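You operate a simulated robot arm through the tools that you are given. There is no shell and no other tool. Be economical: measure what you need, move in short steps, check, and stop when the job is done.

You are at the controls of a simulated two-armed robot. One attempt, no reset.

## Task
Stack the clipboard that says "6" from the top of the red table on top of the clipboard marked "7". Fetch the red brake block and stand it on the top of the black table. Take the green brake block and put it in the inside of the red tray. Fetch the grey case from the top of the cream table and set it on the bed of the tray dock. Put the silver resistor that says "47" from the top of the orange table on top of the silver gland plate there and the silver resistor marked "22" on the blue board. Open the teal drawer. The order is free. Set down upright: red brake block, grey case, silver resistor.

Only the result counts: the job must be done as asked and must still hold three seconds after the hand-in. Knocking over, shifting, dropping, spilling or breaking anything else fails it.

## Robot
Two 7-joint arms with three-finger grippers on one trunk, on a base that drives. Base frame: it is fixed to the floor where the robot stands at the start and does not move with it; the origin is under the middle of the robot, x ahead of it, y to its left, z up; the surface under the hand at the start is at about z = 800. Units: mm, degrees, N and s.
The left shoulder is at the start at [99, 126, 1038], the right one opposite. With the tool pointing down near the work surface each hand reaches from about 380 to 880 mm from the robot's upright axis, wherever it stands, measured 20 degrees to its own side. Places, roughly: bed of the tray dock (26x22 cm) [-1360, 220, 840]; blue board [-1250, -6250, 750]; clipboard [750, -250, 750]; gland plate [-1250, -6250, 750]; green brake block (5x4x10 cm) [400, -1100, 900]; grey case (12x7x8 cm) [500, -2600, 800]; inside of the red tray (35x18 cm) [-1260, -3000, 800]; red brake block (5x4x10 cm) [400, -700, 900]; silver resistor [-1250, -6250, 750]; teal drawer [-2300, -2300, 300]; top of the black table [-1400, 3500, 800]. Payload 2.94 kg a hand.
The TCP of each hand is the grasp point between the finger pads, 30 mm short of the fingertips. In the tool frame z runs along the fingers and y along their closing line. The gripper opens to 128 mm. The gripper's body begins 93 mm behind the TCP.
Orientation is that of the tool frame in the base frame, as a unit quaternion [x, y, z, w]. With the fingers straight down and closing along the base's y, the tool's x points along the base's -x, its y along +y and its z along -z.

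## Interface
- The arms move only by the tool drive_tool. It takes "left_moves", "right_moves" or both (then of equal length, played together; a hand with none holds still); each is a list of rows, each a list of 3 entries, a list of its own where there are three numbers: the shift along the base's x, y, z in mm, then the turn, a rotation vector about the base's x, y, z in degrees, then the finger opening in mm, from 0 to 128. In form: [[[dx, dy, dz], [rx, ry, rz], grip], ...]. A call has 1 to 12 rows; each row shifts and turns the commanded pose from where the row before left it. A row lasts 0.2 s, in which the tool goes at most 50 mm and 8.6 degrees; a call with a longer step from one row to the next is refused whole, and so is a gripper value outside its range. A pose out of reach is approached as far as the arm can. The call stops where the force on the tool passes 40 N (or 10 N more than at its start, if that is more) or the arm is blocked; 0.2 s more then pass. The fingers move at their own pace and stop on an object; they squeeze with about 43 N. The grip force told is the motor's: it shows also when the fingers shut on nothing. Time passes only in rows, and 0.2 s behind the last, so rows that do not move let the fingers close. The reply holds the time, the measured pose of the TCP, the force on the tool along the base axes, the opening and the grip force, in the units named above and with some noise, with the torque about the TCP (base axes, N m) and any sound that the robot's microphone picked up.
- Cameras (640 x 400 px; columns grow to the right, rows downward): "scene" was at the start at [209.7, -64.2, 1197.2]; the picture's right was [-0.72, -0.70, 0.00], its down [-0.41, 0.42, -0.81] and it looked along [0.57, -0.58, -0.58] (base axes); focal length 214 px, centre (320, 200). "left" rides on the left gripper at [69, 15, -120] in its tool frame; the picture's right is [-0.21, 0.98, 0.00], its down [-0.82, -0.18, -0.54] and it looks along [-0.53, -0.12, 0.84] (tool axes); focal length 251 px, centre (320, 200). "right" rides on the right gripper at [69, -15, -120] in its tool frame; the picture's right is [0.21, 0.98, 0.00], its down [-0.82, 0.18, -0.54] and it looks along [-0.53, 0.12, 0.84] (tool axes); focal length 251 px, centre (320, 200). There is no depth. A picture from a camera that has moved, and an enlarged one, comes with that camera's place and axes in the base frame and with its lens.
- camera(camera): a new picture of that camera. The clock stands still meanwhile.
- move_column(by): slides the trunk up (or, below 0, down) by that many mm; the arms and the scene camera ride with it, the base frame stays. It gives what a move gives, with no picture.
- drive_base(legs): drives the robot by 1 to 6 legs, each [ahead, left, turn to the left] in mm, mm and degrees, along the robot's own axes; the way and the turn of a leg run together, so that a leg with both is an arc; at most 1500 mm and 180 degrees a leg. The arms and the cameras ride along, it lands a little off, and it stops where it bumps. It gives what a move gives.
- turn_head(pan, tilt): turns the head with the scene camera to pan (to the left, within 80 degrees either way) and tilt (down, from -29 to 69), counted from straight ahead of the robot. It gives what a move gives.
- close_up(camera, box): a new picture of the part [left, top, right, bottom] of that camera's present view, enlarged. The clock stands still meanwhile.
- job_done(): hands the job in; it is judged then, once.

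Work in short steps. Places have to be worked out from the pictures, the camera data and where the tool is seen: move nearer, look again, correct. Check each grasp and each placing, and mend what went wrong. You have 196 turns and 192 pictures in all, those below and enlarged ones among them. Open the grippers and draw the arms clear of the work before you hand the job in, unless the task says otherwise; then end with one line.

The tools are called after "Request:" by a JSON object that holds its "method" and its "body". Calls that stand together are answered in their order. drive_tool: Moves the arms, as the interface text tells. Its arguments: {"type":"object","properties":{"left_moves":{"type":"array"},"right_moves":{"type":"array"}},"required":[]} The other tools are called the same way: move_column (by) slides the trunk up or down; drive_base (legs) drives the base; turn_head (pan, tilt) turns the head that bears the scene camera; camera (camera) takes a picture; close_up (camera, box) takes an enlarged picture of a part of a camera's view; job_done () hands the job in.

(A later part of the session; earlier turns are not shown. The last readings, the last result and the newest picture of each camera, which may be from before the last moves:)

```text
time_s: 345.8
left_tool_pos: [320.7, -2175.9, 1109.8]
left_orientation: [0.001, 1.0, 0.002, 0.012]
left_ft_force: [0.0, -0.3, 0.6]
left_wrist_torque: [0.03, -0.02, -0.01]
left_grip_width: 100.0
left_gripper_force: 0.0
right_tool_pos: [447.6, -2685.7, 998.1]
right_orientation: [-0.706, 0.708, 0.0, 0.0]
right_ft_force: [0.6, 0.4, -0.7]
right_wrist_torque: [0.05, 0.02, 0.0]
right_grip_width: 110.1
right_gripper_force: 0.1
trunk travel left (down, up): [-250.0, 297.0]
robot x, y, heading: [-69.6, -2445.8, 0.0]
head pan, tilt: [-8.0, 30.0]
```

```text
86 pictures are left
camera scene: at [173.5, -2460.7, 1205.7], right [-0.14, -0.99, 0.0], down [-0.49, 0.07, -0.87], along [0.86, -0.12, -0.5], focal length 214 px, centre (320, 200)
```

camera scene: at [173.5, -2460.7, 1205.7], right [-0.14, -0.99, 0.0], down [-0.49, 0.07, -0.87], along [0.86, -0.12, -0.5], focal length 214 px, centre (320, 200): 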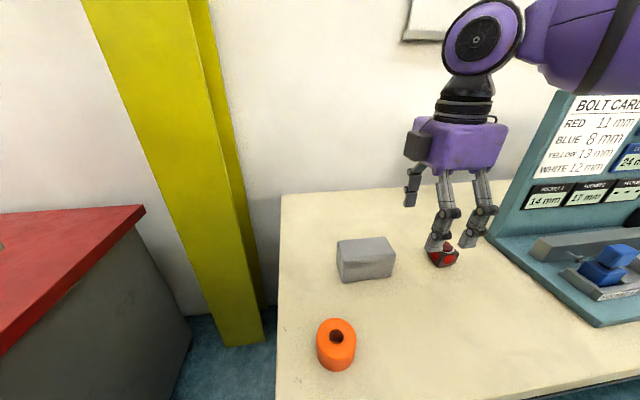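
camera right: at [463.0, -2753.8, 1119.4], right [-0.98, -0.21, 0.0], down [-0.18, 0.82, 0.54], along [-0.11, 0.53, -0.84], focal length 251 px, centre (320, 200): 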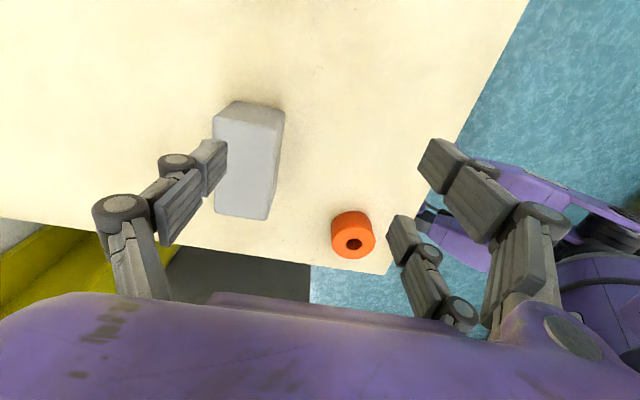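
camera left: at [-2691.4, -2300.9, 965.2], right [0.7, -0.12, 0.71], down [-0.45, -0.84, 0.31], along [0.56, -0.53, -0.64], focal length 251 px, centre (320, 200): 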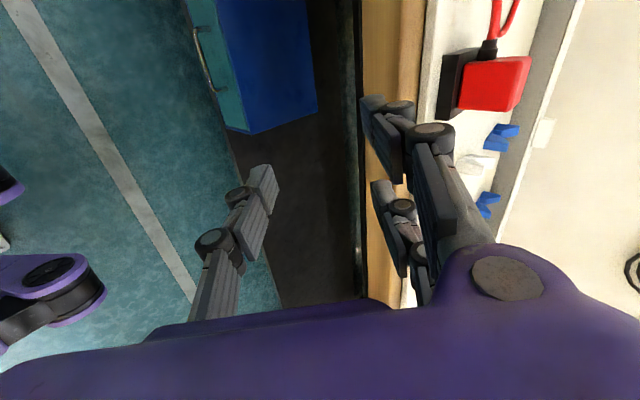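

Case centre is (518,-2613), about 65×118 mm, top ≈872. Move above it and lower partway.

Request:
{"method": "drive_tool", "body": {"right_moves": [[[18, 18, -16], [0, 0, 0], 110], [[18, 18, -16], [0, 0, 0], 110], [[18, 18, -16], [0, 0, 0], 110], [[16, 19, -15], [0, 0, 0], 110], [[0, 0, 0], [0, 0, 0], 110]]}}

Request:
{"method": "camera", "body": {"camera": "right"}}

```text
time_s: 347.0
left_tool_pos: [321.0, -2175.4, 1110.9]
left_orientation: [0.0, 1.0, 0.001, 0.012]
left_ft_force: [-0.1, -0.4, 0.1]
left_wrist_torque: [0.03, 0.01, 0.02]
left_grip_width: 100.0
left_gripper_force: 0.1
right_tool_pos: [517.3, -2611.2, 935.3]
right_orientation: [-0.707, 0.708, 0.001, 0.0]
right_ft_force: [-0.2, 0.7, 0.8]
right_wrist_torque: [-0.02, 0.01, -0.02]
right_grip_width: 110.1
right_gripper_force: 0.1
trunk travel left (down, up): [-250.0, 297.0]
robot x, y, heading: [-64.0, -2446.9, -0.0]
head pan, tilt: [-8.0, 30.0]
```

```text
85 pictures are left
camera right: at [532.5, -2680.9, 1056.1], right [-0.98, -0.21, 0.0], down [-0.18, 0.82, 0.54], along [-0.11, 0.53, -0.84], focal length 251 px, centre (320, 200)
```

right: 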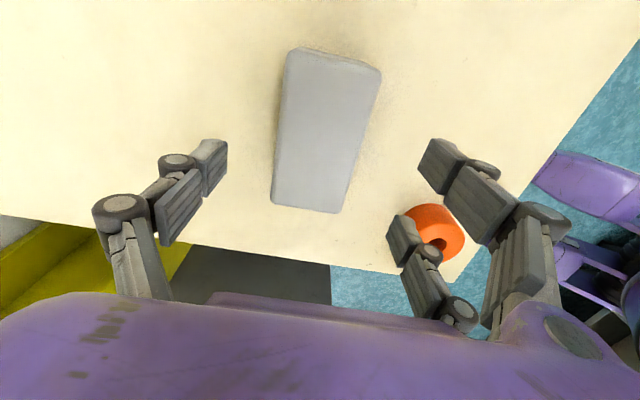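

Well centred. Lower to TCP ~846 and close.

Request:
{"method": "drive_tool", "body": {"right_moves": [[[1, 0, -30], [0, 0, 0], 110], [[0, 0, -30], [0, 0, 0], 110], [[0, 0, -29], [0, 0, 0], 110], [[0, 0, 0], [0, 0, 0], 50], [[0, 0, 0], [0, 0, 0], 50], [[0, 0, 0], [0, 0, 0], 50], [[0, 0, 20], [0, 0, 0], 50], [[0, 0, 40], [0, 0, 0], 50], [[0, 0, 0], [0, 0, 0], 50]]}}

Request:
{"method": "camera", "body": {"camera": "right"}}

```text
time_s: 349.0
left_tool_pos: [320.6, -2176.3, 1110.0]
left_orientation: [0.0, 1.0, 0.001, 0.012]
left_ft_force: [-0.7, 0.2, 0.2]
left_wrist_torque: [-0.03, 0.01, -0.03]
left_grip_width: 100.0
left_gripper_force: 0.1
right_tool_pos: [519.7, -2611.3, 906.4]
right_orientation: [-0.706, 0.709, 0.001, -0.001]
right_ft_force: [-0.1, 0.4, -2.9]
right_wrist_torque: [-0.01, -0.01, 0.02]
right_grip_width: 64.3
right_gripper_force: 42.9
trunk travel left (down, up): [-250.0, 297.0]
robot x, y, heading: [-63.8, -2446.6, -0.0]
head pan, tilt: [-8.0, 30.0]
```

```text
84 pictures are left
camera right: at [534.1, -2681.3, 1027.0], right [-0.98, -0.21, 0.0], down [-0.18, 0.82, 0.54], along [-0.11, 0.53, -0.84], focal length 251 px, centre (320, 200)
```

right: 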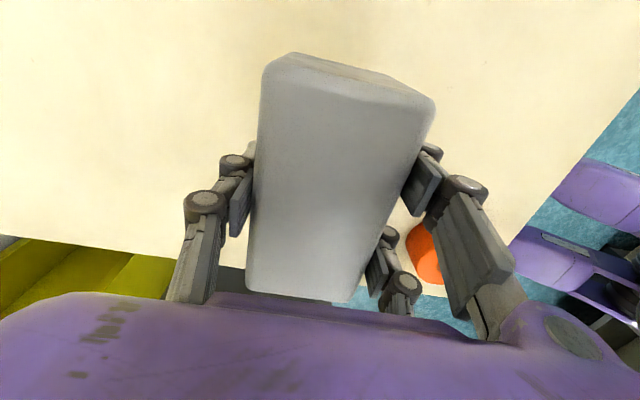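

The case is held. Lift and tuck it in beside the body before driving to the red block.

Request:
{"method": "drive_tool", "body": {"right_moves": [[[0, 0, 40], [0, 0, 0], 50], [[0, 0, 40], [0, 0, 0], 50], [[-26, -15, 20], [0, 0, 0], 50], [[-26, -15, 20], [0, 0, 0], 50], [[-26, -15, 20], [0, 0, 0], 50], [[-26, -15, 10], [0, 0, 0], 50], [[-26, -15, 0], [0, 0, 0], 50], [[-26, -15, 0], [0, 0, 0], 50], [[-26, -15, 0], [0, 0, 0], 50], [[-26, -15, 0], [0, 0, 0], 50], [[-26, -15, 0], [0, 0, 0], 50], [[0, 0, 0], [0, 0, 0], 50]]}}

Request:
{"method": "drive_base", "body": {"legs": [[-330, 0, 0], [0, 1500, 0], [0, 75, 0]]}}

Request:
{"method": "turn_head", "body": {"pan": 20, "tilt": 30}}

Request:
{"method": "camera", "body": {"camera": "scene"}}

```text
time_s: 351.6
left_tool_pos: [321.1, -2175.8, 1108.9]
left_orientation: [0.0, 1.0, 0.002, 0.012]
left_ft_force: [0.0, 0.1, 0.1]
left_wrist_torque: [-0.01, 0.06, 0.04]
left_grip_width: 99.9
left_gripper_force: 0.1
right_tool_pos: [285.0, -2747.6, 1056.4]
right_orientation: [-0.706, 0.708, 0.0, -0.001]
right_ft_force: [0.9, -0.3, -2.8]
right_wrist_torque: [0.04, 0.04, 0.02]
right_grip_width: 64.4
right_gripper_force: 43.0
trunk travel left (down, up): [-250.0, 297.0]
robot x, y, heading: [-61.6, -2446.5, -0.0]
head pan, tilt: [-8.0, 30.0]
```

```text
time_s: 367.7
left_tool_pos: [-14.2, -590.2, 1109.2]
left_orientation: [-0.003, 1.0, 0.002, 0.013]
left_ft_force: [-0.9, 1.1, 0.5]
left_wrist_torque: [0.01, 0.0, 0.01]
left_grip_width: 100.2
left_gripper_force: 0.0
right_tool_pos: [-46.8, -1160.9, 1054.6]
right_orientation: [0.708, -0.706, 0.0, 0.0]
right_ft_force: [-0.4, 0.4, -1.9]
right_wrist_torque: [-0.02, 0.02, 0.03]
right_grip_width: 64.4
right_gripper_force: 43.5
trunk travel left (down, up): [-250.0, 297.0]
robot x, y, heading: [-398.8, -863.6, 0.2]
head pan, tilt: [-8.0, 30.0]
```

```text
time_s: 368.6
left_tool_pos: [-12.7, -590.7, 1111.3]
left_orientation: [-0.003, 1.0, 0.002, 0.012]
left_ft_force: [-0.7, 0.4, -0.1]
left_wrist_torque: [0.01, 0.01, 0.0]
left_grip_width: 99.9
left_gripper_force: 0.0
right_tool_pos: [-46.5, -1162.6, 1055.3]
right_orientation: [0.709, -0.706, 0.0, -0.001]
right_ft_force: [-0.5, 0.0, -2.4]
right_wrist_torque: [0.01, -0.01, -0.02]
right_grip_width: 64.4
right_gripper_force: 42.7
trunk travel left (down, up): [-250.0, 297.0]
robot x, y, heading: [-396.0, -861.9, 0.1]
head pan, tilt: [20.0, 30.0]
```

```text
83 pictures are left
camera scene: at [-163.7, -832.5, 1205.7], right [0.35, -0.94, 0.0], down [-0.47, -0.17, -0.87], along [0.81, 0.3, -0.5], focal length 214 px, centre (320, 200)
```

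scene: 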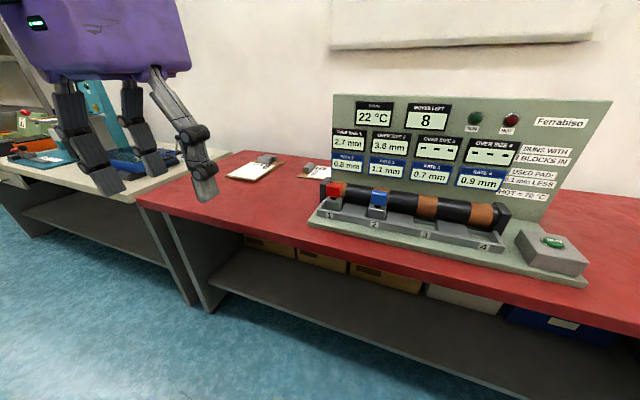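

Drive ahead 385 mm to the red table; the left hand will end near the red block.

Request:
{"method": "drive_base", "body": {"legs": [[385, 0, 0]]}}

Request:
{"method": "drive_tool", "body": {"left_moves": [[[6, -20, -25], [0, 0, 0], 84], [[6, -20, -25], [0, 0, 0], 84], [[6, -20, -25], [0, 0, 0], 84], [[4, -20, -30], [0, 0, 0], 84], [[0, 0, 0], [0, 0, 0], 84]]}}

Request:
{"method": "camera", "body": {"camera": "left"}}

```text
time_s: 371.1
left_tool_pos: [372.8, -588.3, 1110.1]
left_orientation: [-0.002, 1.0, 0.002, 0.012]
left_ft_force: [-0.4, 0.7, 0.2]
left_wrist_torque: [0.03, 0.02, 0.07]
left_grip_width: 100.0
left_gripper_force: 0.0
right_tool_pos: [341.5, -1160.5, 1055.6]
right_orientation: [0.708, -0.706, 0.0, 0.0]
right_ft_force: [-0.3, -0.6, -3.2]
right_wrist_torque: [0.01, 0.01, -0.01]
right_grip_width: 64.1
right_gripper_force: 43.1
trunk travel left (down, up): [-250.0, 297.0]
robot x, y, heading: [-9.9, -863.8, 0.2]
head pan, tilt: [20.0, 30.0]
```

```text
time_s: 372.2
left_tool_pos: [394.5, -670.2, 1002.4]
left_orientation: [-0.002, 1.0, 0.002, 0.012]
left_ft_force: [-0.2, 1.1, -0.1]
left_wrist_torque: [0.03, 0.03, 0.05]
left_grip_width: 83.7
left_gripper_force: 0.1
right_tool_pos: [339.5, -1160.2, 1055.3]
right_orientation: [0.708, -0.706, 0.001, 0.0]
right_ft_force: [0.3, 0.9, -2.5]
right_wrist_torque: [0.02, -0.03, 0.01]
right_grip_width: 64.0
right_gripper_force: 42.7
trunk travel left (down, up): [-250.0, 297.0]
robot x, y, heading: [-10.4, -859.6, 0.4]
head pan, tilt: [20.0, 30.0]
```

```text
82 pictures are left
camera left: at [323.6, -655.5, 1122.8], right [0.21, 0.98, 0.01], down [0.81, -0.18, 0.56], along [0.55, -0.11, -0.83], focal length 251 px, centre (320, 200)
```

left: 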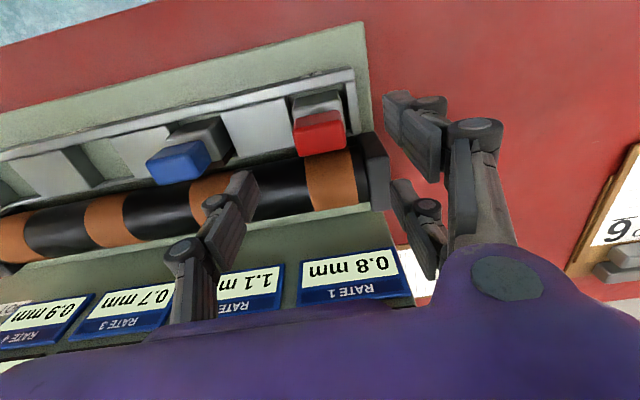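

Red cap is centred under the hand (≈(394,-668)). Level the hand 1.4°, lower to TCP 893 and close.

Request:
{"method": "drive_tool", "body": {"left_moves": [[[1, 2, -25], [0, 1.4, 0], 80], [[0, 0, -30], [0, 0, 0], 80], [[0, 0, -30], [0, 0, 0], 80], [[0, 0, -24], [0, 0, 0], 80], [[0, 0, 0], [0, 0, 0], 80]]}}

Request:
{"method": "camera", "body": {"camera": "left"}}

```text
time_s: 373.4
left_tool_pos: [397.6, -667.2, 895.7]
left_orientation: [-0.002, 1.0, 0.002, 0.0]
left_ft_force: [-0.2, 0.0, -0.5]
left_wrist_torque: [-0.01, -0.02, -0.01]
left_grip_width: 80.0
left_gripper_force: 0.1
right_tool_pos: [339.9, -1160.8, 1056.6]
right_orientation: [0.708, -0.706, 0.0, 0.0]
right_ft_force: [0.2, 0.1, -3.0]
right_wrist_torque: [-0.01, 0.01, 0.0]
right_grip_width: 64.4
right_gripper_force: 43.3
trunk travel left (down, up): [-250.0, 297.0]
robot x, y, heading: [-8.4, -862.5, 0.3]
head pan, tilt: [20.0, 30.0]
```

```text
81 pictures are left
camera left: at [328.2, -653.6, 1016.0], right [0.21, 0.98, 0.0], down [0.82, -0.18, 0.54], along [0.53, -0.11, -0.84], focal length 251 px, centre (320, 200)
```

left: 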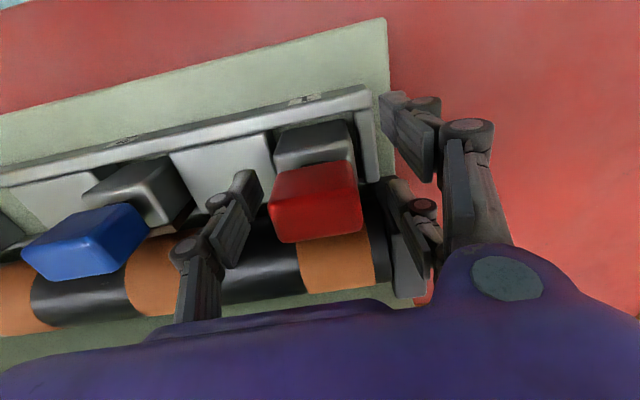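

Straddled well. Close and lift slightly.

Request:
{"method": "drive_tool", "body": {"left_moves": [[[0, 0, -2], [0, 0, 0], 20], [[0, 0, 0], [0, 0, 0], 20], [[0, 0, 0], [0, 0, 0], 20], [[0, 0, 10], [0, 0, 0], 20], [[0, 0, 20], [0, 0, 0], 20], [[0, 0, 0], [0, 0, 0], 20]]}}

Request:
{"method": "camera", "body": {"camera": "left"}}

```text
time_s: 374.9
left_tool_pos: [396.1, -667.4, 923.8]
left_orientation: [-0.003, 1.0, 0.002, 0.0]
left_ft_force: [0.2, 0.1, -2.8]
left_wrist_torque: [-0.02, 0.0, 0.01]
left_grip_width: 49.6
left_gripper_force: 43.4
right_tool_pos: [338.7, -1160.3, 1055.9]
right_orientation: [0.708, -0.706, 0.0, -0.001]
right_ft_force: [0.7, 0.1, -1.7]
right_wrist_torque: [0.02, -0.01, 0.03]
right_grip_width: 64.5
right_gripper_force: 42.7
trunk travel left (down, up): [-250.0, 297.0]
robot x, y, heading: [-9.7, -861.1, 0.3]
head pan, tilt: [20.0, 30.0]
```

```text
80 pictures are left
camera left: at [328.6, -652.9, 1044.5], right [0.21, 0.98, 0.0], down [0.82, -0.18, 0.54], along [0.53, -0.11, -0.84], focal length 251 px, centre (320, 200)
```

left: 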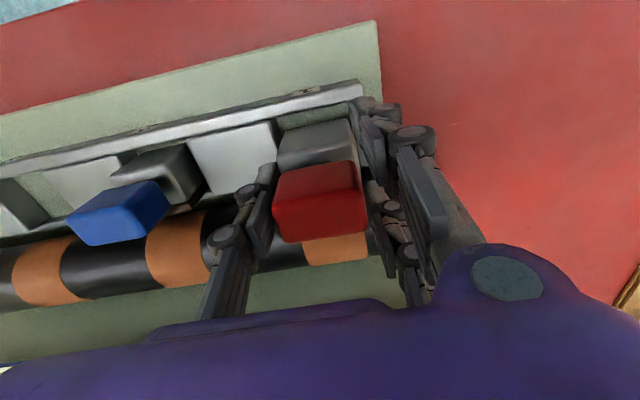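

Red is held. Lift and tuck it in, back off, turn around to face the west benches, and shift toward the tray dock at (-1360,220).

Request:
{"method": "drive_tool", "body": {"left_moves": [[[0, 0, 40], [0, 0, 0], 20], [[0, 0, 45], [0, 0, 0], 20], [[-10, 10, 45], [0, 0, 0], 20], [[-15, 15, 25], [0, 0, 0], 20], [[0, 0, 0], [0, 0, 0], 20]]}}

Request:
{"method": "drive_base", "body": {"legs": [[-340, 0, 0], [0, 0, 90], [0, 0, 90], [0, -880, 0]]}}

Request:
{"method": "turn_head", "body": {"pan": -10, "tilt": 25}}

Request:
{"method": "camera", "body": {"camera": "scene"}}

```text
time_s: 376.1
left_tool_pos: [370.4, -642.2, 1079.3]
left_orientation: [-0.002, 1.0, 0.002, 0.0]
left_ft_force: [1.4, 0.6, -2.7]
left_wrist_torque: [0.02, 0.02, -0.04]
left_grip_width: 49.0
left_gripper_force: 42.9
right_tool_pos: [338.6, -1161.2, 1055.9]
right_orientation: [0.708, -0.706, 0.0, 0.001]
right_ft_force: [0.8, -0.5, -2.5]
right_wrist_torque: [-0.01, 0.01, 0.05]
right_grip_width: 64.3
right_gripper_force: 43.3
trunk travel left (down, up): [-250.0, 297.0]
robot x, y, heading: [-12.4, -856.4, 0.1]
head pan, tilt: [20.0, 30.0]
```

```text
time_s: 393.6
left_tool_pos: [-742.3, -202.6, 1078.9]
left_orientation: [1.0, 0.006, 0.001, 0.001]
left_ft_force: [-0.6, 0.4, -3.4]
left_wrist_torque: [0.03, -0.01, 0.01]
left_grip_width: 48.8
left_gripper_force: 43.4
right_tool_pos: [-716.3, 316.5, 1055.3]
right_orientation: [0.703, 0.711, 0.0, 0.0]
right_ft_force: [0.3, -0.2, -2.7]
right_wrist_torque: [0.02, 0.02, -0.01]
right_grip_width: 64.5
right_gripper_force: 43.0
trunk travel left (down, up): [-250.0, 297.0]
robot x, y, heading: [-364.0, 21.8, -179.2]
head pan, tilt: [20.0, 30.0]
```

```text
time_s: 394.6
left_tool_pos: [-743.5, -202.7, 1078.5]
left_orientation: [1.0, 0.006, -0.001, 0.001]
left_ft_force: [0.6, -0.5, -2.6]
left_wrist_torque: [0.01, 0.0, -0.01]
left_grip_width: 48.8
left_gripper_force: 43.5
right_tool_pos: [-717.2, 316.5, 1055.3]
right_orientation: [0.704, 0.711, 0.0, 0.0]
right_ft_force: [0.0, 0.3, -3.5]
right_wrist_torque: [-0.01, -0.01, -0.02]
right_grip_width: 64.5
right_gripper_force: 42.7
trunk travel left (down, up): [-250.0, 297.0]
robot x, y, heading: [-363.1, 17.2, -179.1]
head pan, tilt: [-10.0, 25.0]
```

```text
79 pictures are left
camera scene: at [-604.9, 31.3, 1213.6], right [0.16, 0.99, 0.0], down [0.42, -0.07, -0.91], along [-0.89, 0.15, -0.42], focal length 214 px, centre (320, 200)
```

scene: 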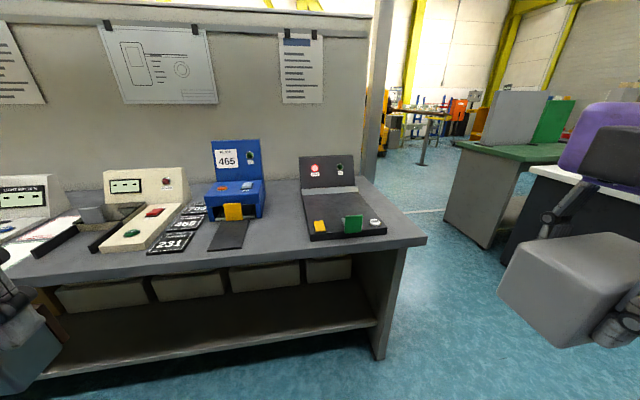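

The black docking device near (-1290,230) seems to be the tray dock. Zoom to see its bed.

Request:
{"method": "close_up", "body": {"camera": "scene", "box": [190, 130, 400, 261]}}

```text
3.05 times, centred on (295, 196) of scene
camera zoom: at [-604.9, 31.3, 1213.6], right [0.16, 0.99, 0.0], down [0.42, -0.07, -0.91], along [-0.89, 0.15, -0.42], focal length 654 px, centre (396, 214)
```

zoom: 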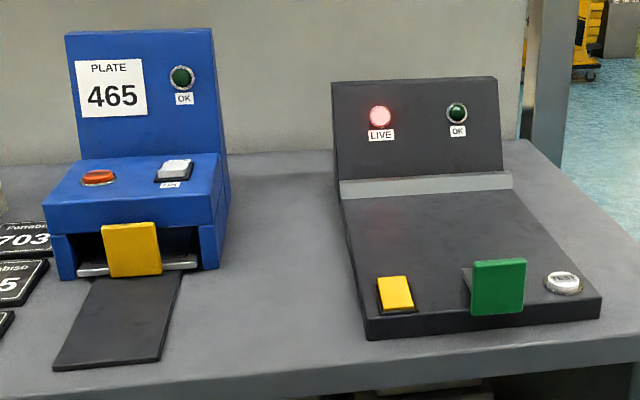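

Bed free area is about x -1220..-1450, y 98..342 (behind the switches), surface ≈840. I'll drive 425 mm closer and recheck.

Request:
{"method": "drive_base", "body": {"legs": [[425, 0, -0.9]]}}

Request:
{"method": "camera", "body": {"camera": "scene"}}

Request:
{"method": "camera", "body": {"camera": "right"}}

```text
time_s: 397.2
left_tool_pos: [-1169.6, -199.9, 1078.0]
left_orientation: [1.0, 0.0, 0.0, 0.002]
left_ft_force: [-0.1, 0.4, -2.7]
left_wrist_torque: [0.0, -0.04, -0.02]
left_grip_width: 48.7
left_gripper_force: 43.2
right_tool_pos: [-1136.0, 318.7, 1055.3]
right_orientation: [0.708, 0.706, 0.0, 0.0]
right_ft_force: [-0.4, -0.8, -2.7]
right_wrist_torque: [0.01, -0.04, 0.01]
right_grip_width: 64.5
right_gripper_force: 43.0
trunk travel left (down, up): [-250.0, 297.0]
robot x, y, heading: [-782.1, 15.4, 179.8]
head pan, tilt: [-10.0, 25.0]
```

```text
77 pictures are left
camera scene: at [-1028.6, 32.0, 1213.6], right [0.17, 0.98, 0.0], down [0.42, -0.07, -0.91], along [-0.89, 0.16, -0.42], focal length 214 px, centre (320, 200)
```

scene: 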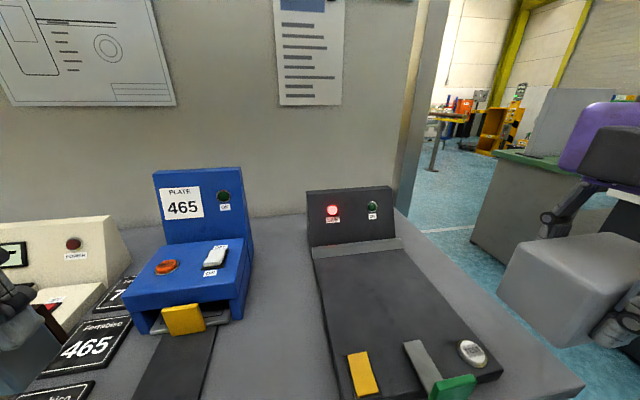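

```text
76 pictures are left
camera right: at [-1151.2, 387.2, 1176.5], right [0.98, 0.21, 0.0], down [0.18, -0.82, 0.54], along [0.12, -0.53, -0.84], focal length 251 px, centre (320, 200)
```

right: 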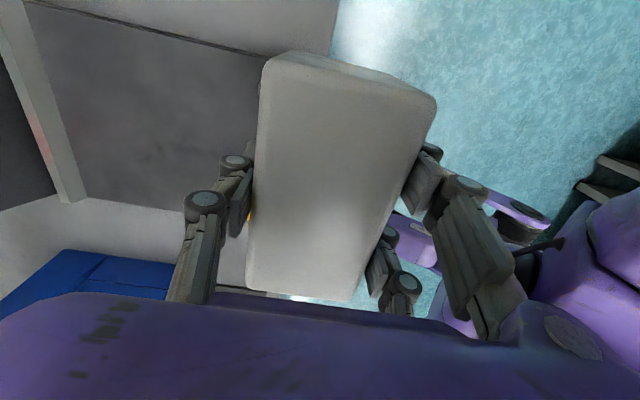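

Two views give the bed at z≈830, spanning x≈-1250..-1470, centre (-1360,220). Carry the case above it.

Request:
{"method": "drive_tool", "body": {"right_moves": [[[-36, -17, -5], [0, 0, 0], 50], [[-36, -17, -10], [0, 0, 0], 50], [[-36, -17, -15], [0, 0, 0], 50], [[-36, -17, -15], [0, 0, 0], 50], [[-36, -17, -15], [0, 0, 0], 50], [[-39, -18, -15], [0, 0, 0], 50], [[0, 0, 0], [0, 0, 0], 50]]}}

Request:
{"method": "camera", "body": {"camera": "scene"}}

Request:
{"method": "camera", "body": {"camera": "right"}}

```text
time_s: 398.8
left_tool_pos: [-1168.3, -199.3, 1077.8]
left_orientation: [1.0, 0.0, -0.001, 0.001]
left_ft_force: [0.6, 0.0, -3.3]
left_wrist_torque: [-0.02, 0.03, 0.01]
left_grip_width: 48.9
left_gripper_force: 42.9
right_tool_pos: [-1354.6, 217.2, 979.8]
right_orientation: [0.708, 0.706, -0.001, 0.0]
right_ft_force: [0.0, -0.1, -2.8]
right_wrist_torque: [-0.03, 0.08, 0.01]
right_grip_width: 64.3
right_gripper_force: 43.3
trunk travel left (down, up): [-250.0, 297.0]
robot x, y, heading: [-786.8, 15.9, 179.7]
head pan, tilt: [-10.0, 25.0]
```

```text
75 pictures are left
camera scene: at [-1027.4, 32.7, 1213.8], right [0.17, 0.98, 0.0], down [0.42, -0.07, -0.91], along [-0.89, 0.16, -0.42], focal length 214 px, centre (320, 200)
```

scene: 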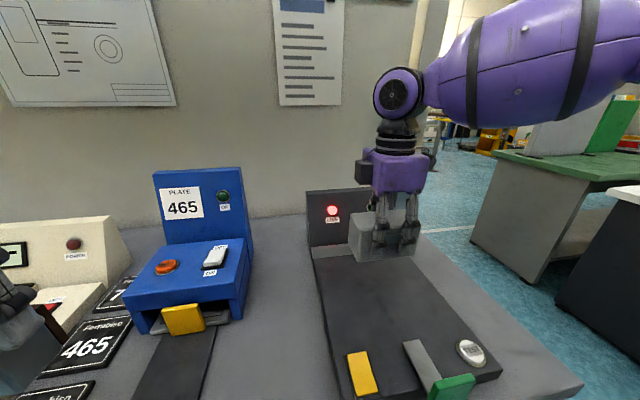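

```text
74 pictures are left
camera right: at [-1369.2, 285.3, 1101.5], right [0.98, 0.21, 0.0], down [0.18, -0.82, 0.54], along [0.11, -0.53, -0.84], focal length 251 px, centre (320, 200)
```

right: 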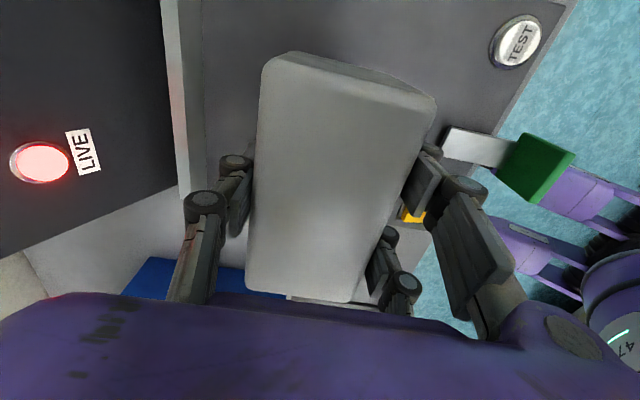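

Clear of the back panel (x≈-1474) and the front controls (x≈-1220). Lower to just above the bed.

Request:
{"method": "drive_tool", "body": {"right_moves": [[[0, 0, -35], [0, 0, 0], 50], [[0, 0, -35], [0, 0, 0], 50], [[0, 0, -20], [0, 0, 0], 50], [[0, 0, -4], [0, 0, 0], 50], [[0, 0, 0], [0, 0, 0], 50]]}}

Request:
{"method": "close_up", "body": {"camera": "scene", "box": [290, 150, 510, 390]}}

```text
time_s: 400.0
left_tool_pos: [-1169.0, -200.6, 1079.9]
left_orientation: [1.0, 0.0, 0.0, 0.001]
left_ft_force: [0.6, -0.5, -2.7]
left_wrist_torque: [0.0, -0.01, 0.01]
left_grip_width: 48.8
left_gripper_force: 42.6
right_tool_pos: [-1355.4, 215.0, 887.3]
right_orientation: [0.709, 0.706, 0.001, 0.001]
right_ft_force: [0.7, 0.1, -3.2]
right_wrist_torque: [0.0, -0.01, -0.01]
right_grip_width: 64.3
right_gripper_force: 43.1
trunk travel left (down, up): [-250.0, 297.0]
robot x, y, heading: [-790.4, 14.8, 179.8]
head pan, tilt: [-10.0, 25.0]
```

```text
1.67 times, centred on (400, 270) of scene
camera zoom: at [-1028.4, 31.9, 1213.6], right [0.17, 0.98, 0.0], down [0.42, -0.07, -0.91], along [-0.89, 0.16, -0.42], focal length 358 px, centre (187, 83)
```

zoom: 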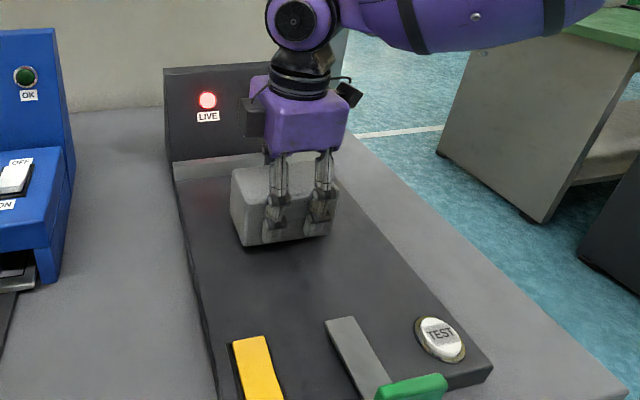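

Continue down gently.

Request:
{"method": "drive_tool", "body": {"right_moves": [[[0, 0, -2], [0, 0, 0], 50], [[0, 0, -2], [0, 0, 0], 50], [[0, 0, -2], [0, 0, 0], 50], [[0, 0, 0], [0, 0, 0], 50]]}}

```text
time_s: 401.0
left_tool_pos: [-1169.8, -200.2, 1077.9]
left_orientation: [1.0, 0.001, 0.0, 0.002]
left_ft_force: [0.0, 0.4, -1.9]
left_wrist_torque: [-0.05, 0.0, 0.05]
left_grip_width: 48.6
left_gripper_force: 43.9
right_tool_pos: [-1355.5, 215.7, 880.8]
right_orientation: [0.709, 0.706, 0.0, 0.0]
right_ft_force: [-0.2, -0.6, -1.6]
right_wrist_torque: [-0.01, 0.01, 0.0]
right_grip_width: 64.5
right_gripper_force: 43.0
trunk travel left (down, up): [-250.0, 297.0]
robot x, y, heading: [-788.8, 13.3, 180.1]
head pan, tilt: [-10.0, 25.0]
```

Request:
{"method": "drive_tool", "body": {"right_moves": [[[0, 0, -2], [0, 0, 0], 50], [[0, 0, -2], [0, 0, 0], 50], [[0, 0, -1], [0, 0, 0], 50], [[0, 0, 0], [0, 0, 0], 50]]}}

```text
time_s: 402.0
left_tool_pos: [-1169.2, -200.6, 1078.0]
left_orientation: [1.0, 0.0, 0.0, 0.002]
left_ft_force: [-0.7, 0.6, -3.6]
left_wrist_torque: [0.0, -0.04, 0.01]
left_grip_width: 48.7
left_gripper_force: 42.7
right_tool_pos: [-1354.5, 215.3, 876.8]
right_orientation: [0.708, 0.706, 0.0, -0.001]
right_ft_force: [-1.3, 1.1, 4.3]
right_wrist_torque: [0.47, 0.25, 0.03]
right_grip_width: 64.7
right_gripper_force: 42.5
trunk travel left (down, up): [-250.0, 297.0]
robot x, y, heading: [-786.7, 22.2, 180.1]
head pan, tilt: [-10.0, 25.0]
```

Contact at 876.8. Release, lift straight up, and withdraw.

Request:
{"method": "drive_tool", "body": {"right_moves": [[[0, 0, 0], [0, 0, 0], 96], [[0, 0, 0], [0, 0, 0], 96], [[0, 0, 20], [0, 0, 0], 96], [[0, 0, 45], [0, 0, 0], 96], [[0, 0, 45], [0, 0, 0], 96], [[0, 0, 45], [0, 0, 0], 96], [[30, 15, 25], [0, 0, 0], 96], [[40, 18, 0], [0, 0, 0], 96], [[40, 18, 0], [0, 0, 0], 96], [[40, 18, 0], [0, 0, 0], 96], [[40, 18, 0], [0, 0, 0], 96]]}}

Request:
{"method": "camera", "body": {"camera": "scene"}}

```text
time_s: 404.4
left_tool_pos: [-1168.2, -198.9, 1078.4]
left_orientation: [1.0, 0.001, 0.0, 0.002]
left_ft_force: [0.1, 0.5, -3.1]
left_wrist_torque: [0.0, -0.01, 0.0]
left_grip_width: 48.6
left_gripper_force: 43.3
right_tool_pos: [-1164.6, 302.7, 1057.4]
right_orientation: [0.708, 0.706, 0.0, 0.0]
right_ft_force: [0.2, 0.6, -0.3]
right_wrist_torque: [-0.04, 0.05, -0.03]
right_grip_width: 96.1
right_gripper_force: 0.2
trunk travel left (down, up): [-250.0, 297.0]
robot x, y, heading: [-787.8, 15.4, 180.3]
head pan, tilt: [-10.0, 25.0]
```

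```text
72 pictures are left
camera scene: at [-1027.8, 32.8, 1213.7], right [0.17, 0.98, 0.0], down [0.42, -0.07, -0.91], along [-0.89, 0.16, -0.42], focal length 214 px, centre (320, 200)
```

scene: 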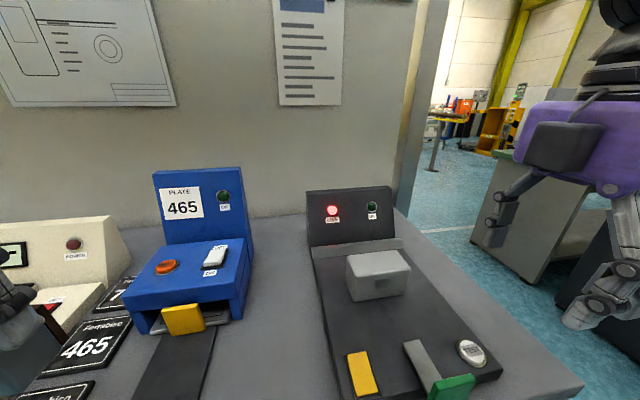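

The case sits on the bed. Now back off and look north toward the black table (-1400,3500).

Request:
{"method": "drive_base", "body": {"legs": [[-420, 0, 0]]}}

Request:
{"method": "turn_head", "body": {"pan": -65, "tilt": 15}}

Request:
{"method": "camera", "body": {"camera": "scene"}}

```text
time_s: 407.0
left_tool_pos: [-749.7, -201.2, 1078.3]
left_orientation: [1.0, 0.001, 0.0, 0.002]
left_ft_force: [-0.6, -0.2, -2.5]
left_wrist_torque: [-0.01, -0.02, 0.0]
left_grip_width: 48.9
left_gripper_force: 42.8
right_tool_pos: [-746.2, 301.8, 1056.8]
right_orientation: [0.708, 0.706, 0.0, 0.0]
right_ft_force: [-0.1, 0.5, 0.5]
right_wrist_torque: [0.0, 0.03, -0.03]
right_grip_width: 96.0
right_gripper_force: 0.0
trunk travel left (down, up): [-250.0, 297.0]
robot x, y, heading: [-369.3, 13.7, -179.8]
head pan, tilt: [-10.0, 25.0]
```

```text
time_s: 408.2
left_tool_pos: [-748.9, -200.7, 1077.3]
left_orientation: [1.0, 0.001, 0.0, 0.002]
left_ft_force: [0.0, 0.2, -2.9]
left_wrist_torque: [0.01, -0.02, -0.03]
left_grip_width: 48.6
left_gripper_force: 43.1
right_tool_pos: [-747.8, 300.3, 1057.8]
right_orientation: [0.708, 0.707, 0.0, 0.0]
right_ft_force: [-0.2, 0.3, -0.1]
right_wrist_torque: [0.02, -0.01, 0.0]
right_grip_width: 96.0
right_gripper_force: 0.1
trunk travel left (down, up): [-250.0, 297.0]
robot x, y, heading: [-365.8, 18.0, -179.9]
head pan, tilt: [-65.0, 15.0]
```

```text
71 pictures are left
camera scene: at [-558.3, 100.3, 1229.9], right [0.91, 0.42, 0.0], down [0.11, -0.23, -0.97], along [-0.41, 0.87, -0.26], focal length 214 px, centre (320, 200)
```

scene: 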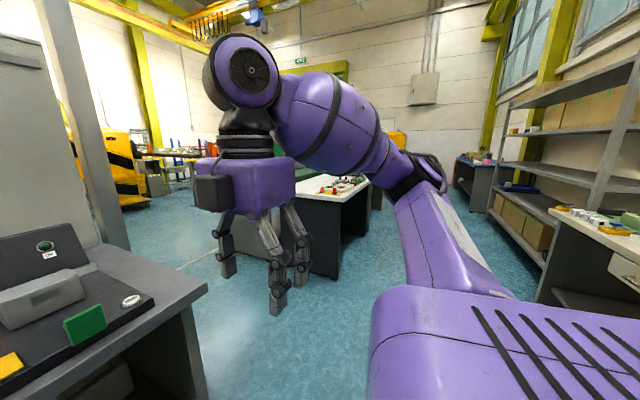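

A white-topped table stands at y≈2100, x<-970; the black table should be behind it. Back up 130 mm more and strafe right 2000 mm along the aisle, then look.

Request:
{"method": "drive_base", "body": {"legs": [[-130, 0, 0], [0, -1400, 0], [0, -700, 0]]}}

Request:
{"method": "turn_head", "body": {"pan": -40, "tilt": 20}}

Request:
{"method": "camera", "body": {"camera": "scene"}}

Request:
{"method": "turn_head", "body": {"pan": -78, "tilt": 20}}

Request:
{"method": "camera", "body": {"camera": "scene"}}

```text
time_s: 427.8
left_tool_pos: [-612.4, 1914.4, 1079.5]
left_orientation: [1.0, -0.004, -0.001, 0.002]
left_ft_force: [-0.5, 0.1, -2.8]
left_wrist_torque: [-0.03, 0.0, 0.01]
left_grip_width: 48.7
left_gripper_force: 43.3
right_tool_pos: [-605.3, 2415.7, 1056.3]
right_orientation: [0.711, 0.703, 0.0, 0.0]
right_ft_force: [0.0, -0.3, -0.3]
right_wrist_torque: [-0.02, 0.0, 0.02]
right_grip_width: 95.8
right_gripper_force: 0.0
trunk travel left (down, up): [-250.0, 297.0]
robot x, y, heading: [-232.0, 2128.2, 179.6]
head pan, tilt: [-65.0, 15.0]
```

```text
time_s: 428.7
left_tool_pos: [-613.2, 1913.0, 1077.4]
left_orientation: [1.0, -0.005, -0.001, 0.002]
left_ft_force: [0.5, 0.1, -2.3]
left_wrist_torque: [-0.01, 0.02, -0.02]
left_grip_width: 48.8
left_gripper_force: 42.6
right_tool_pos: [-605.9, 2416.4, 1057.0]
right_orientation: [0.711, 0.703, 0.0, 0.0]
right_ft_force: [-0.2, -0.2, -0.6]
right_wrist_torque: [0.02, -0.01, 0.02]
right_grip_width: 95.9
right_gripper_force: 0.1
trunk travel left (down, up): [-250.0, 297.0]
robot x, y, heading: [-231.7, 2129.3, 179.2]
head pan, tilt: [-40.0, 20.0]
```

```text
70 pictures are left
camera scene: at [-450.9, 2188.4, 1221.8], right [0.65, 0.76, 0.0], down [0.26, -0.22, -0.94], along [-0.71, 0.61, -0.34], focal length 214 px, centre (320, 200)
```

scene: 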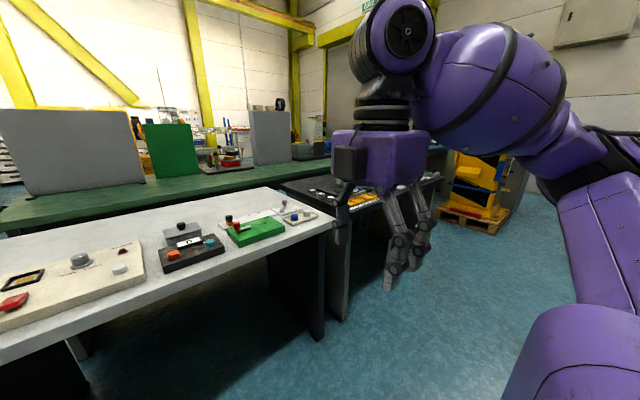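

```text
time_s: 429.8
left_tool_pos: [-613.1, 1914.5, 1077.6]
left_orientation: [1.0, -0.004, 0.0, 0.002]
left_ft_force: [-0.6, 0.2, -3.5]
left_wrist_torque: [-0.06, 0.0, -0.01]
left_grip_width: 48.6
left_gripper_force: 43.4
right_tool_pos: [-605.1, 2416.0, 1057.5]
right_orientation: [0.712, 0.703, 0.0, -0.001]
right_ft_force: [-0.9, 0.8, -0.1]
right_wrist_torque: [-0.01, -0.01, 0.0]
right_grip_width: 96.0
right_gripper_force: 0.1
trunk travel left (down, up): [-250.0, 297.0]
robot x, y, heading: [-229.8, 2128.2, 179.8]
head pan, tilt: [-78.0, 20.0]
```

```text
69 pictures are left
camera scene: at [-398.8, 2219.1, 1221.8], right [0.98, 0.2, 0.0], down [0.07, -0.34, -0.94], along [-0.19, 0.92, -0.34], focal length 214 px, centre (320, 200)
```

scene: 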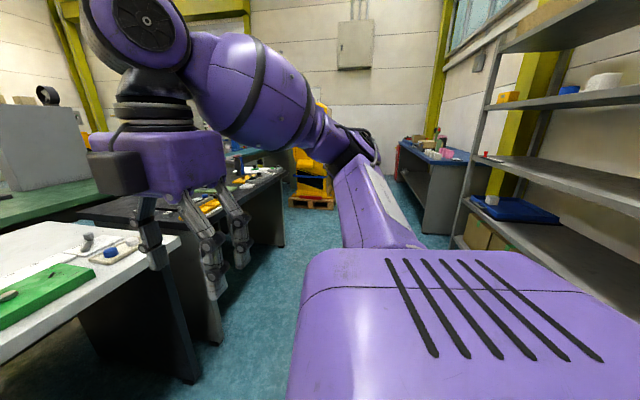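

The black-topped table is just beyond the white one. Strafe right another 1450 mm and look at it.

Request:
{"method": "drive_base", "body": {"legs": [[0, -1450, 0.3]]}}

Request:
{"method": "turn_head", "body": {"pan": 10, "tilt": 28}}

Request:
{"method": "camera", "body": {"camera": "scene"}}

```text
time_s: 442.6
left_tool_pos: [-600.4, 3357.5, 1078.4]
left_orientation: [1.0, -0.005, 0.0, 0.002]
left_ft_force: [0.0, 0.0, -2.5]
left_wrist_torque: [0.0, -0.02, 0.02]
left_grip_width: 48.6
left_gripper_force: 42.9
right_tool_pos: [-590.6, 3860.3, 1057.1]
right_orientation: [0.711, 0.703, 0.0, 0.001]
right_ft_force: [-0.2, -0.5, -0.3]
right_wrist_torque: [-0.01, 0.0, -0.01]
right_grip_width: 96.3
right_gripper_force: 0.1
trunk travel left (down, up): [-250.0, 297.0]
robot x, y, heading: [-215.3, 3572.8, 179.1]
head pan, tilt: [-78.0, 20.0]
```

```text
time_s: 444.2
left_tool_pos: [-600.5, 3358.5, 1077.2]
left_orientation: [1.0, -0.005, -0.001, 0.001]
left_ft_force: [-0.3, 0.5, -2.4]
left_wrist_torque: [-0.01, 0.0, 0.02]
left_grip_width: 48.7
left_gripper_force: 43.3
right_tool_pos: [-591.0, 3859.6, 1056.7]
right_orientation: [0.712, 0.702, -0.001, 0.001]
right_ft_force: [0.4, -1.0, -0.2]
right_wrist_torque: [0.01, -0.01, 0.02]
right_grip_width: 96.3
right_gripper_force: 0.2
trunk travel left (down, up): [-250.0, 297.0]
robot x, y, heading: [-215.6, 3572.1, 179.4]
head pan, tilt: [10.0, 28.0]
```

```text
68 pictures are left
camera scene: at [-456.2, 3556.6, 1208.9], right [-0.16, 0.99, 0.0], down [0.46, 0.08, -0.88], along [-0.87, -0.14, -0.47], focal length 214 px, centre (320, 200)
```

scene: 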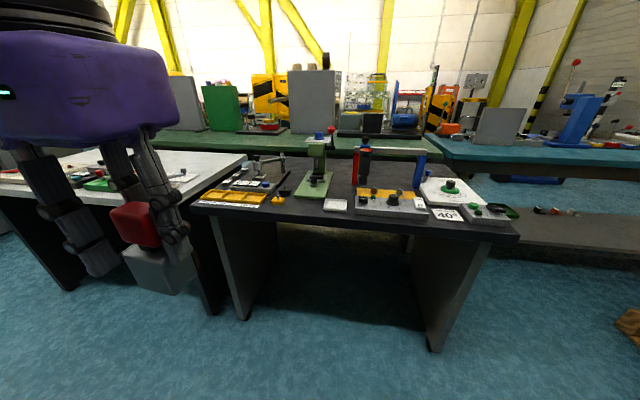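

This is the black table, but it is quite full. Zoom in to find a free spot.

Request:
{"method": "close_up", "body": {"camera": "scene", "box": [180, 120, 530, 250]}}

```text
1.83 times, centred on (355, 185) of scene
camera zoom: at [-456.2, 3556.6, 1208.9], right [-0.16, 0.99, 0.0], down [0.46, 0.08, -0.88], along [-0.87, -0.14, -0.47], focal length 392 px, centre (256, 227)
```

zoom: 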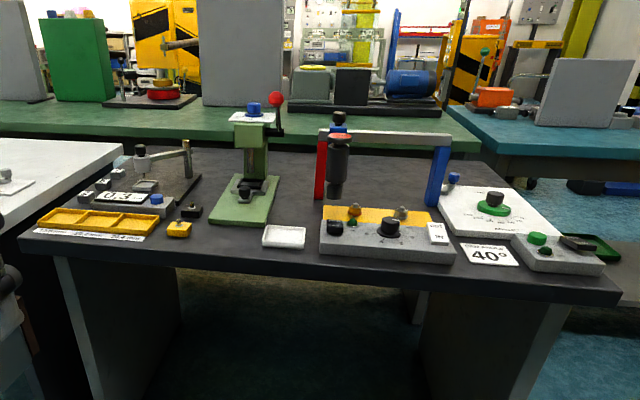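

There's a free patch between the small yellow block and the white dish, near (-1135,3385). Drive 350 mm closer and look with the left camera.

Request:
{"method": "drive_base", "body": {"legs": [[350, 0, 0.6]]}}

Request:
{"method": "camera", "body": {"camera": "scene"}}

Request:
{"method": "camera", "body": {"camera": "left"}}

```text
time_s: 446.5
left_tool_pos: [-948.2, 3356.1, 1078.2]
left_orientation: [1.0, -0.001, 0.0, 0.001]
left_ft_force: [-0.9, -0.2, -4.0]
left_wrist_torque: [0.01, -0.03, -0.02]
left_grip_width: 48.7
left_gripper_force: 43.0
right_tool_pos: [-943.9, 3859.2, 1056.1]
right_orientation: [0.709, 0.706, 0.0, 0.0]
right_ft_force: [-0.5, 0.5, 0.1]
right_wrist_torque: [0.0, 0.03, 0.04]
right_grip_width: 96.4
right_gripper_force: 0.1
trunk travel left (down, up): [-250.0, 297.0]
robot x, y, heading: [-563.6, 3572.7, 179.9]
head pan, tilt: [10.0, 28.0]
```

```text
66 pictures are left
camera scene: at [-806.4, 3556.8, 1208.8], right [-0.17, 0.99, 0.0], down [0.46, 0.08, -0.88], along [-0.87, -0.15, -0.47], focal length 214 px, centre (320, 200)
```

scene: 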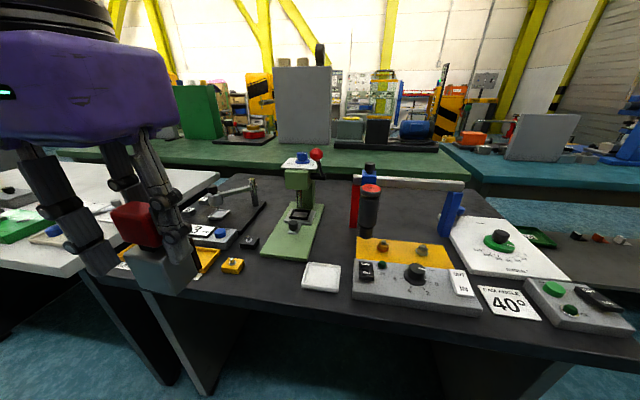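

```text
65 pictures are left
camera left: at [-878.5, 3340.9, 1198.7], right [-0.22, -0.98, 0.0], down [-0.82, 0.18, 0.54], along [-0.53, 0.11, -0.84], focal length 251 px, centre (320, 200)
```

left: 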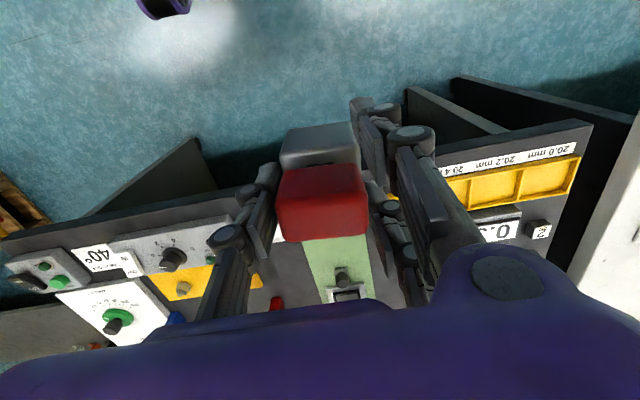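

Free rectangle ≈ x -1090..-1225, y 3305..3448. Target (-1150,3378). Move over it.

Request:
{"method": "drive_tool", "body": {"left_moves": [[[-40, 4, -14], [0, 0, 0], 20], [[-40, 4, -14], [0, 0, 0], 20], [[-40, 4, -14], [0, 0, 0], 20], [[-40, 5, -14], [0, 0, 0], 20], [[-42, 5, -14], [0, 0, 0], 20], [[0, 0, 0], [0, 0, 0], 20]]}}

Request:
{"method": "camera", "body": {"camera": "left"}}

Request:
{"method": "camera", "body": {"camera": "scene"}}

```text
time_s: 447.9
left_tool_pos: [-1149.0, 3377.7, 1008.9]
left_orientation: [1.0, -0.001, -0.002, 0.002]
left_ft_force: [0.8, -0.1, -2.5]
left_wrist_torque: [-0.01, 0.01, 0.03]
left_grip_width: 48.5
left_gripper_force: 43.7
right_tool_pos: [-943.2, 3858.9, 1056.6]
right_orientation: [0.709, 0.705, 0.001, 0.0]
right_ft_force: [0.8, 0.3, 0.0]
right_wrist_torque: [0.0, 0.01, 0.02]
right_grip_width: 96.4
right_gripper_force: 0.0
trunk travel left (down, up): [-250.0, 297.0]
robot x, y, heading: [-565.3, 3573.1, 179.9]
head pan, tilt: [10.0, 28.0]
```

```text
64 pictures are left
camera left: at [-1079.6, 3362.8, 1129.3], right [-0.22, -0.98, 0.0], down [-0.82, 0.18, 0.54], along [-0.53, 0.12, -0.84], focal length 251 px, centre (320, 200)
```

left: 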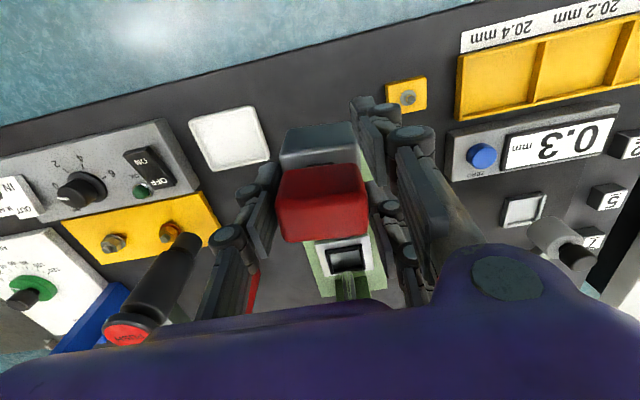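

```text
63 pictures are left
camera scene: at [-805.0, 3556.6, 1209.1], right [-0.17, 0.99, 0.0], down [0.46, 0.08, -0.88], along [-0.87, -0.15, -0.47], focal length 214 px, centre (320, 200)
```

scene: 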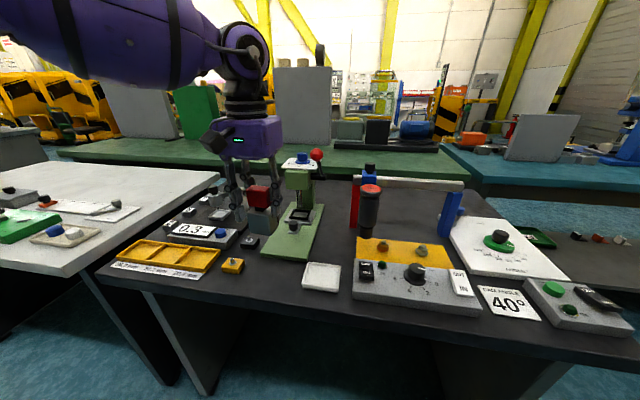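

Centred between dish (y≥3455) and yellow block (y≤3297). Lower to just above the surface.

Request:
{"method": "drive_tool", "body": {"left_moves": [[[0, 0, -40], [0, 0, 0], 20], [[0, 0, -40], [0, 0, 0], 20], [[0, 0, -35], [0, 0, 0], 20], [[0, 0, -5], [0, 0, 0], 20], [[0, 0, 0], [0, 0, 0], 20]]}}

Request:
{"method": "close_up", "body": {"camera": "scene", "box": [190, 120, 370, 320]}}

```text
time_s: 449.1
left_tool_pos: [-1149.2, 3379.1, 888.1]
left_orientation: [1.0, -0.002, 0.001, 0.002]
left_ft_force: [0.1, 0.1, -2.9]
left_wrist_torque: [0.0, 0.01, -0.01]
left_grip_width: 48.5
left_gripper_force: 43.2
right_tool_pos: [-942.9, 3859.1, 1057.4]
right_orientation: [0.709, 0.705, 0.0, 0.0]
right_ft_force: [-0.1, 0.2, -0.5]
right_wrist_torque: [0.03, 0.02, -0.04]
right_grip_width: 95.8
right_gripper_force: 0.0
trunk travel left (down, up): [-250.0, 297.0]
robot x, y, heading: [-565.1, 3571.6, 180.2]
head pan, tilt: [10.0, 28.0]
```

```text
2.00 times, centred on (280, 220) of scene
camera zoom: at [-806.2, 3556.8, 1208.8], right [-0.17, 0.99, 0.0], down [0.46, 0.08, -0.88], along [-0.87, -0.15, -0.47], focal length 429 px, centre (400, 160)
```

zoom: 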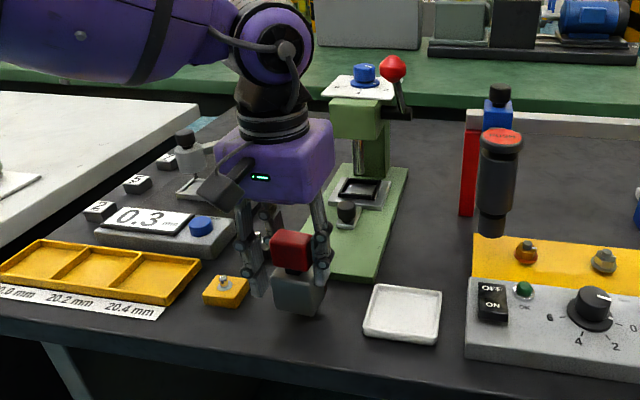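

Good spot. Lower stepwise to contact.

Request:
{"method": "drive_tool", "body": {"left_moves": [[[0, 0, -3], [0, 0, 0], 20], [[0, 0, -3], [0, 0, 0], 20], [[0, 0, -3], [0, 0, 0], 20], [[0, 0, 0], [0, 0, 0], 20]]}}

```text
time_s: 450.1
left_tool_pos: [-1150.8, 3378.4, 878.5]
left_orientation: [1.0, 0.0, 0.0, 0.001]
left_ft_force: [-1.0, 1.0, -2.8]
left_wrist_torque: [0.01, -0.01, 0.01]
left_grip_width: 48.7
left_gripper_force: 42.6
right_tool_pos: [-943.3, 3857.8, 1056.3]
right_orientation: [0.709, 0.705, 0.0, 0.0]
right_ft_force: [0.7, 0.6, 0.7]
right_wrist_torque: [0.01, -0.02, -0.02]
right_grip_width: 95.8
right_gripper_force: 0.0
trunk travel left (down, up): [-250.0, 297.0]
robot x, y, heading: [-567.7, 3577.0, 180.1]
head pan, tilt: [10.0, 28.0]
```

Request:
{"method": "drive_tool", "body": {"left_moves": [[[0, 0, -2], [0, 0, 0], 20], [[0, 0, -2], [0, 0, 0], 20], [[0, 0, 0], [0, 0, 0], 20]]}}

```text
time_s: 450.9
left_tool_pos: [-1151.0, 3379.4, 875.5]
left_orientation: [1.0, -0.001, 0.0, 0.002]
left_ft_force: [-0.1, -0.3, -2.9]
left_wrist_torque: [0.01, -0.02, 0.01]
left_grip_width: 48.7
left_gripper_force: 42.7
right_tool_pos: [-942.7, 3858.8, 1056.3]
right_orientation: [0.708, 0.706, 0.0, 0.0]
right_ft_force: [-0.8, 0.0, -0.1]
right_wrist_torque: [-0.01, 0.01, 0.0]
right_grip_width: 95.7
right_gripper_force: 0.1
trunk travel left (down, up): [-250.0, 297.0]
robot x, y, heading: [-565.6, 3573.3, 180.1]
head pan, tilt: [10.0, 28.0]
```

Request:
{"method": "drive_tool", "body": {"left_moves": [[[0, 0, -2], [0, 0, 0], 20], [[0, 0, -2], [0, 0, 0], 20], [[0, 0, 0], [0, 0, 0], 20]]}}

```text
time_s: 451.7
left_tool_pos: [-1149.1, 3378.5, 872.4]
left_orientation: [1.0, -0.001, -0.002, 0.001]
left_ft_force: [-1.1, -2.9, 11.8]
left_wrist_torque: [0.05, -0.25, -0.07]
left_grip_width: 48.6
left_gripper_force: 43.3
right_tool_pos: [-941.6, 3859.2, 1057.8]
right_orientation: [0.709, 0.705, 0.0, 0.0]
right_ft_force: [0.9, 0.5, -0.7]
right_wrist_torque: [-0.04, -0.01, 0.02]
right_grip_width: 96.0
right_gripper_force: 0.0
trunk travel left (down, up): [-250.0, 297.0]
robot x, y, heading: [-566.9, 3573.3, 179.8]
head pan, tilt: [10.0, 28.0]
```

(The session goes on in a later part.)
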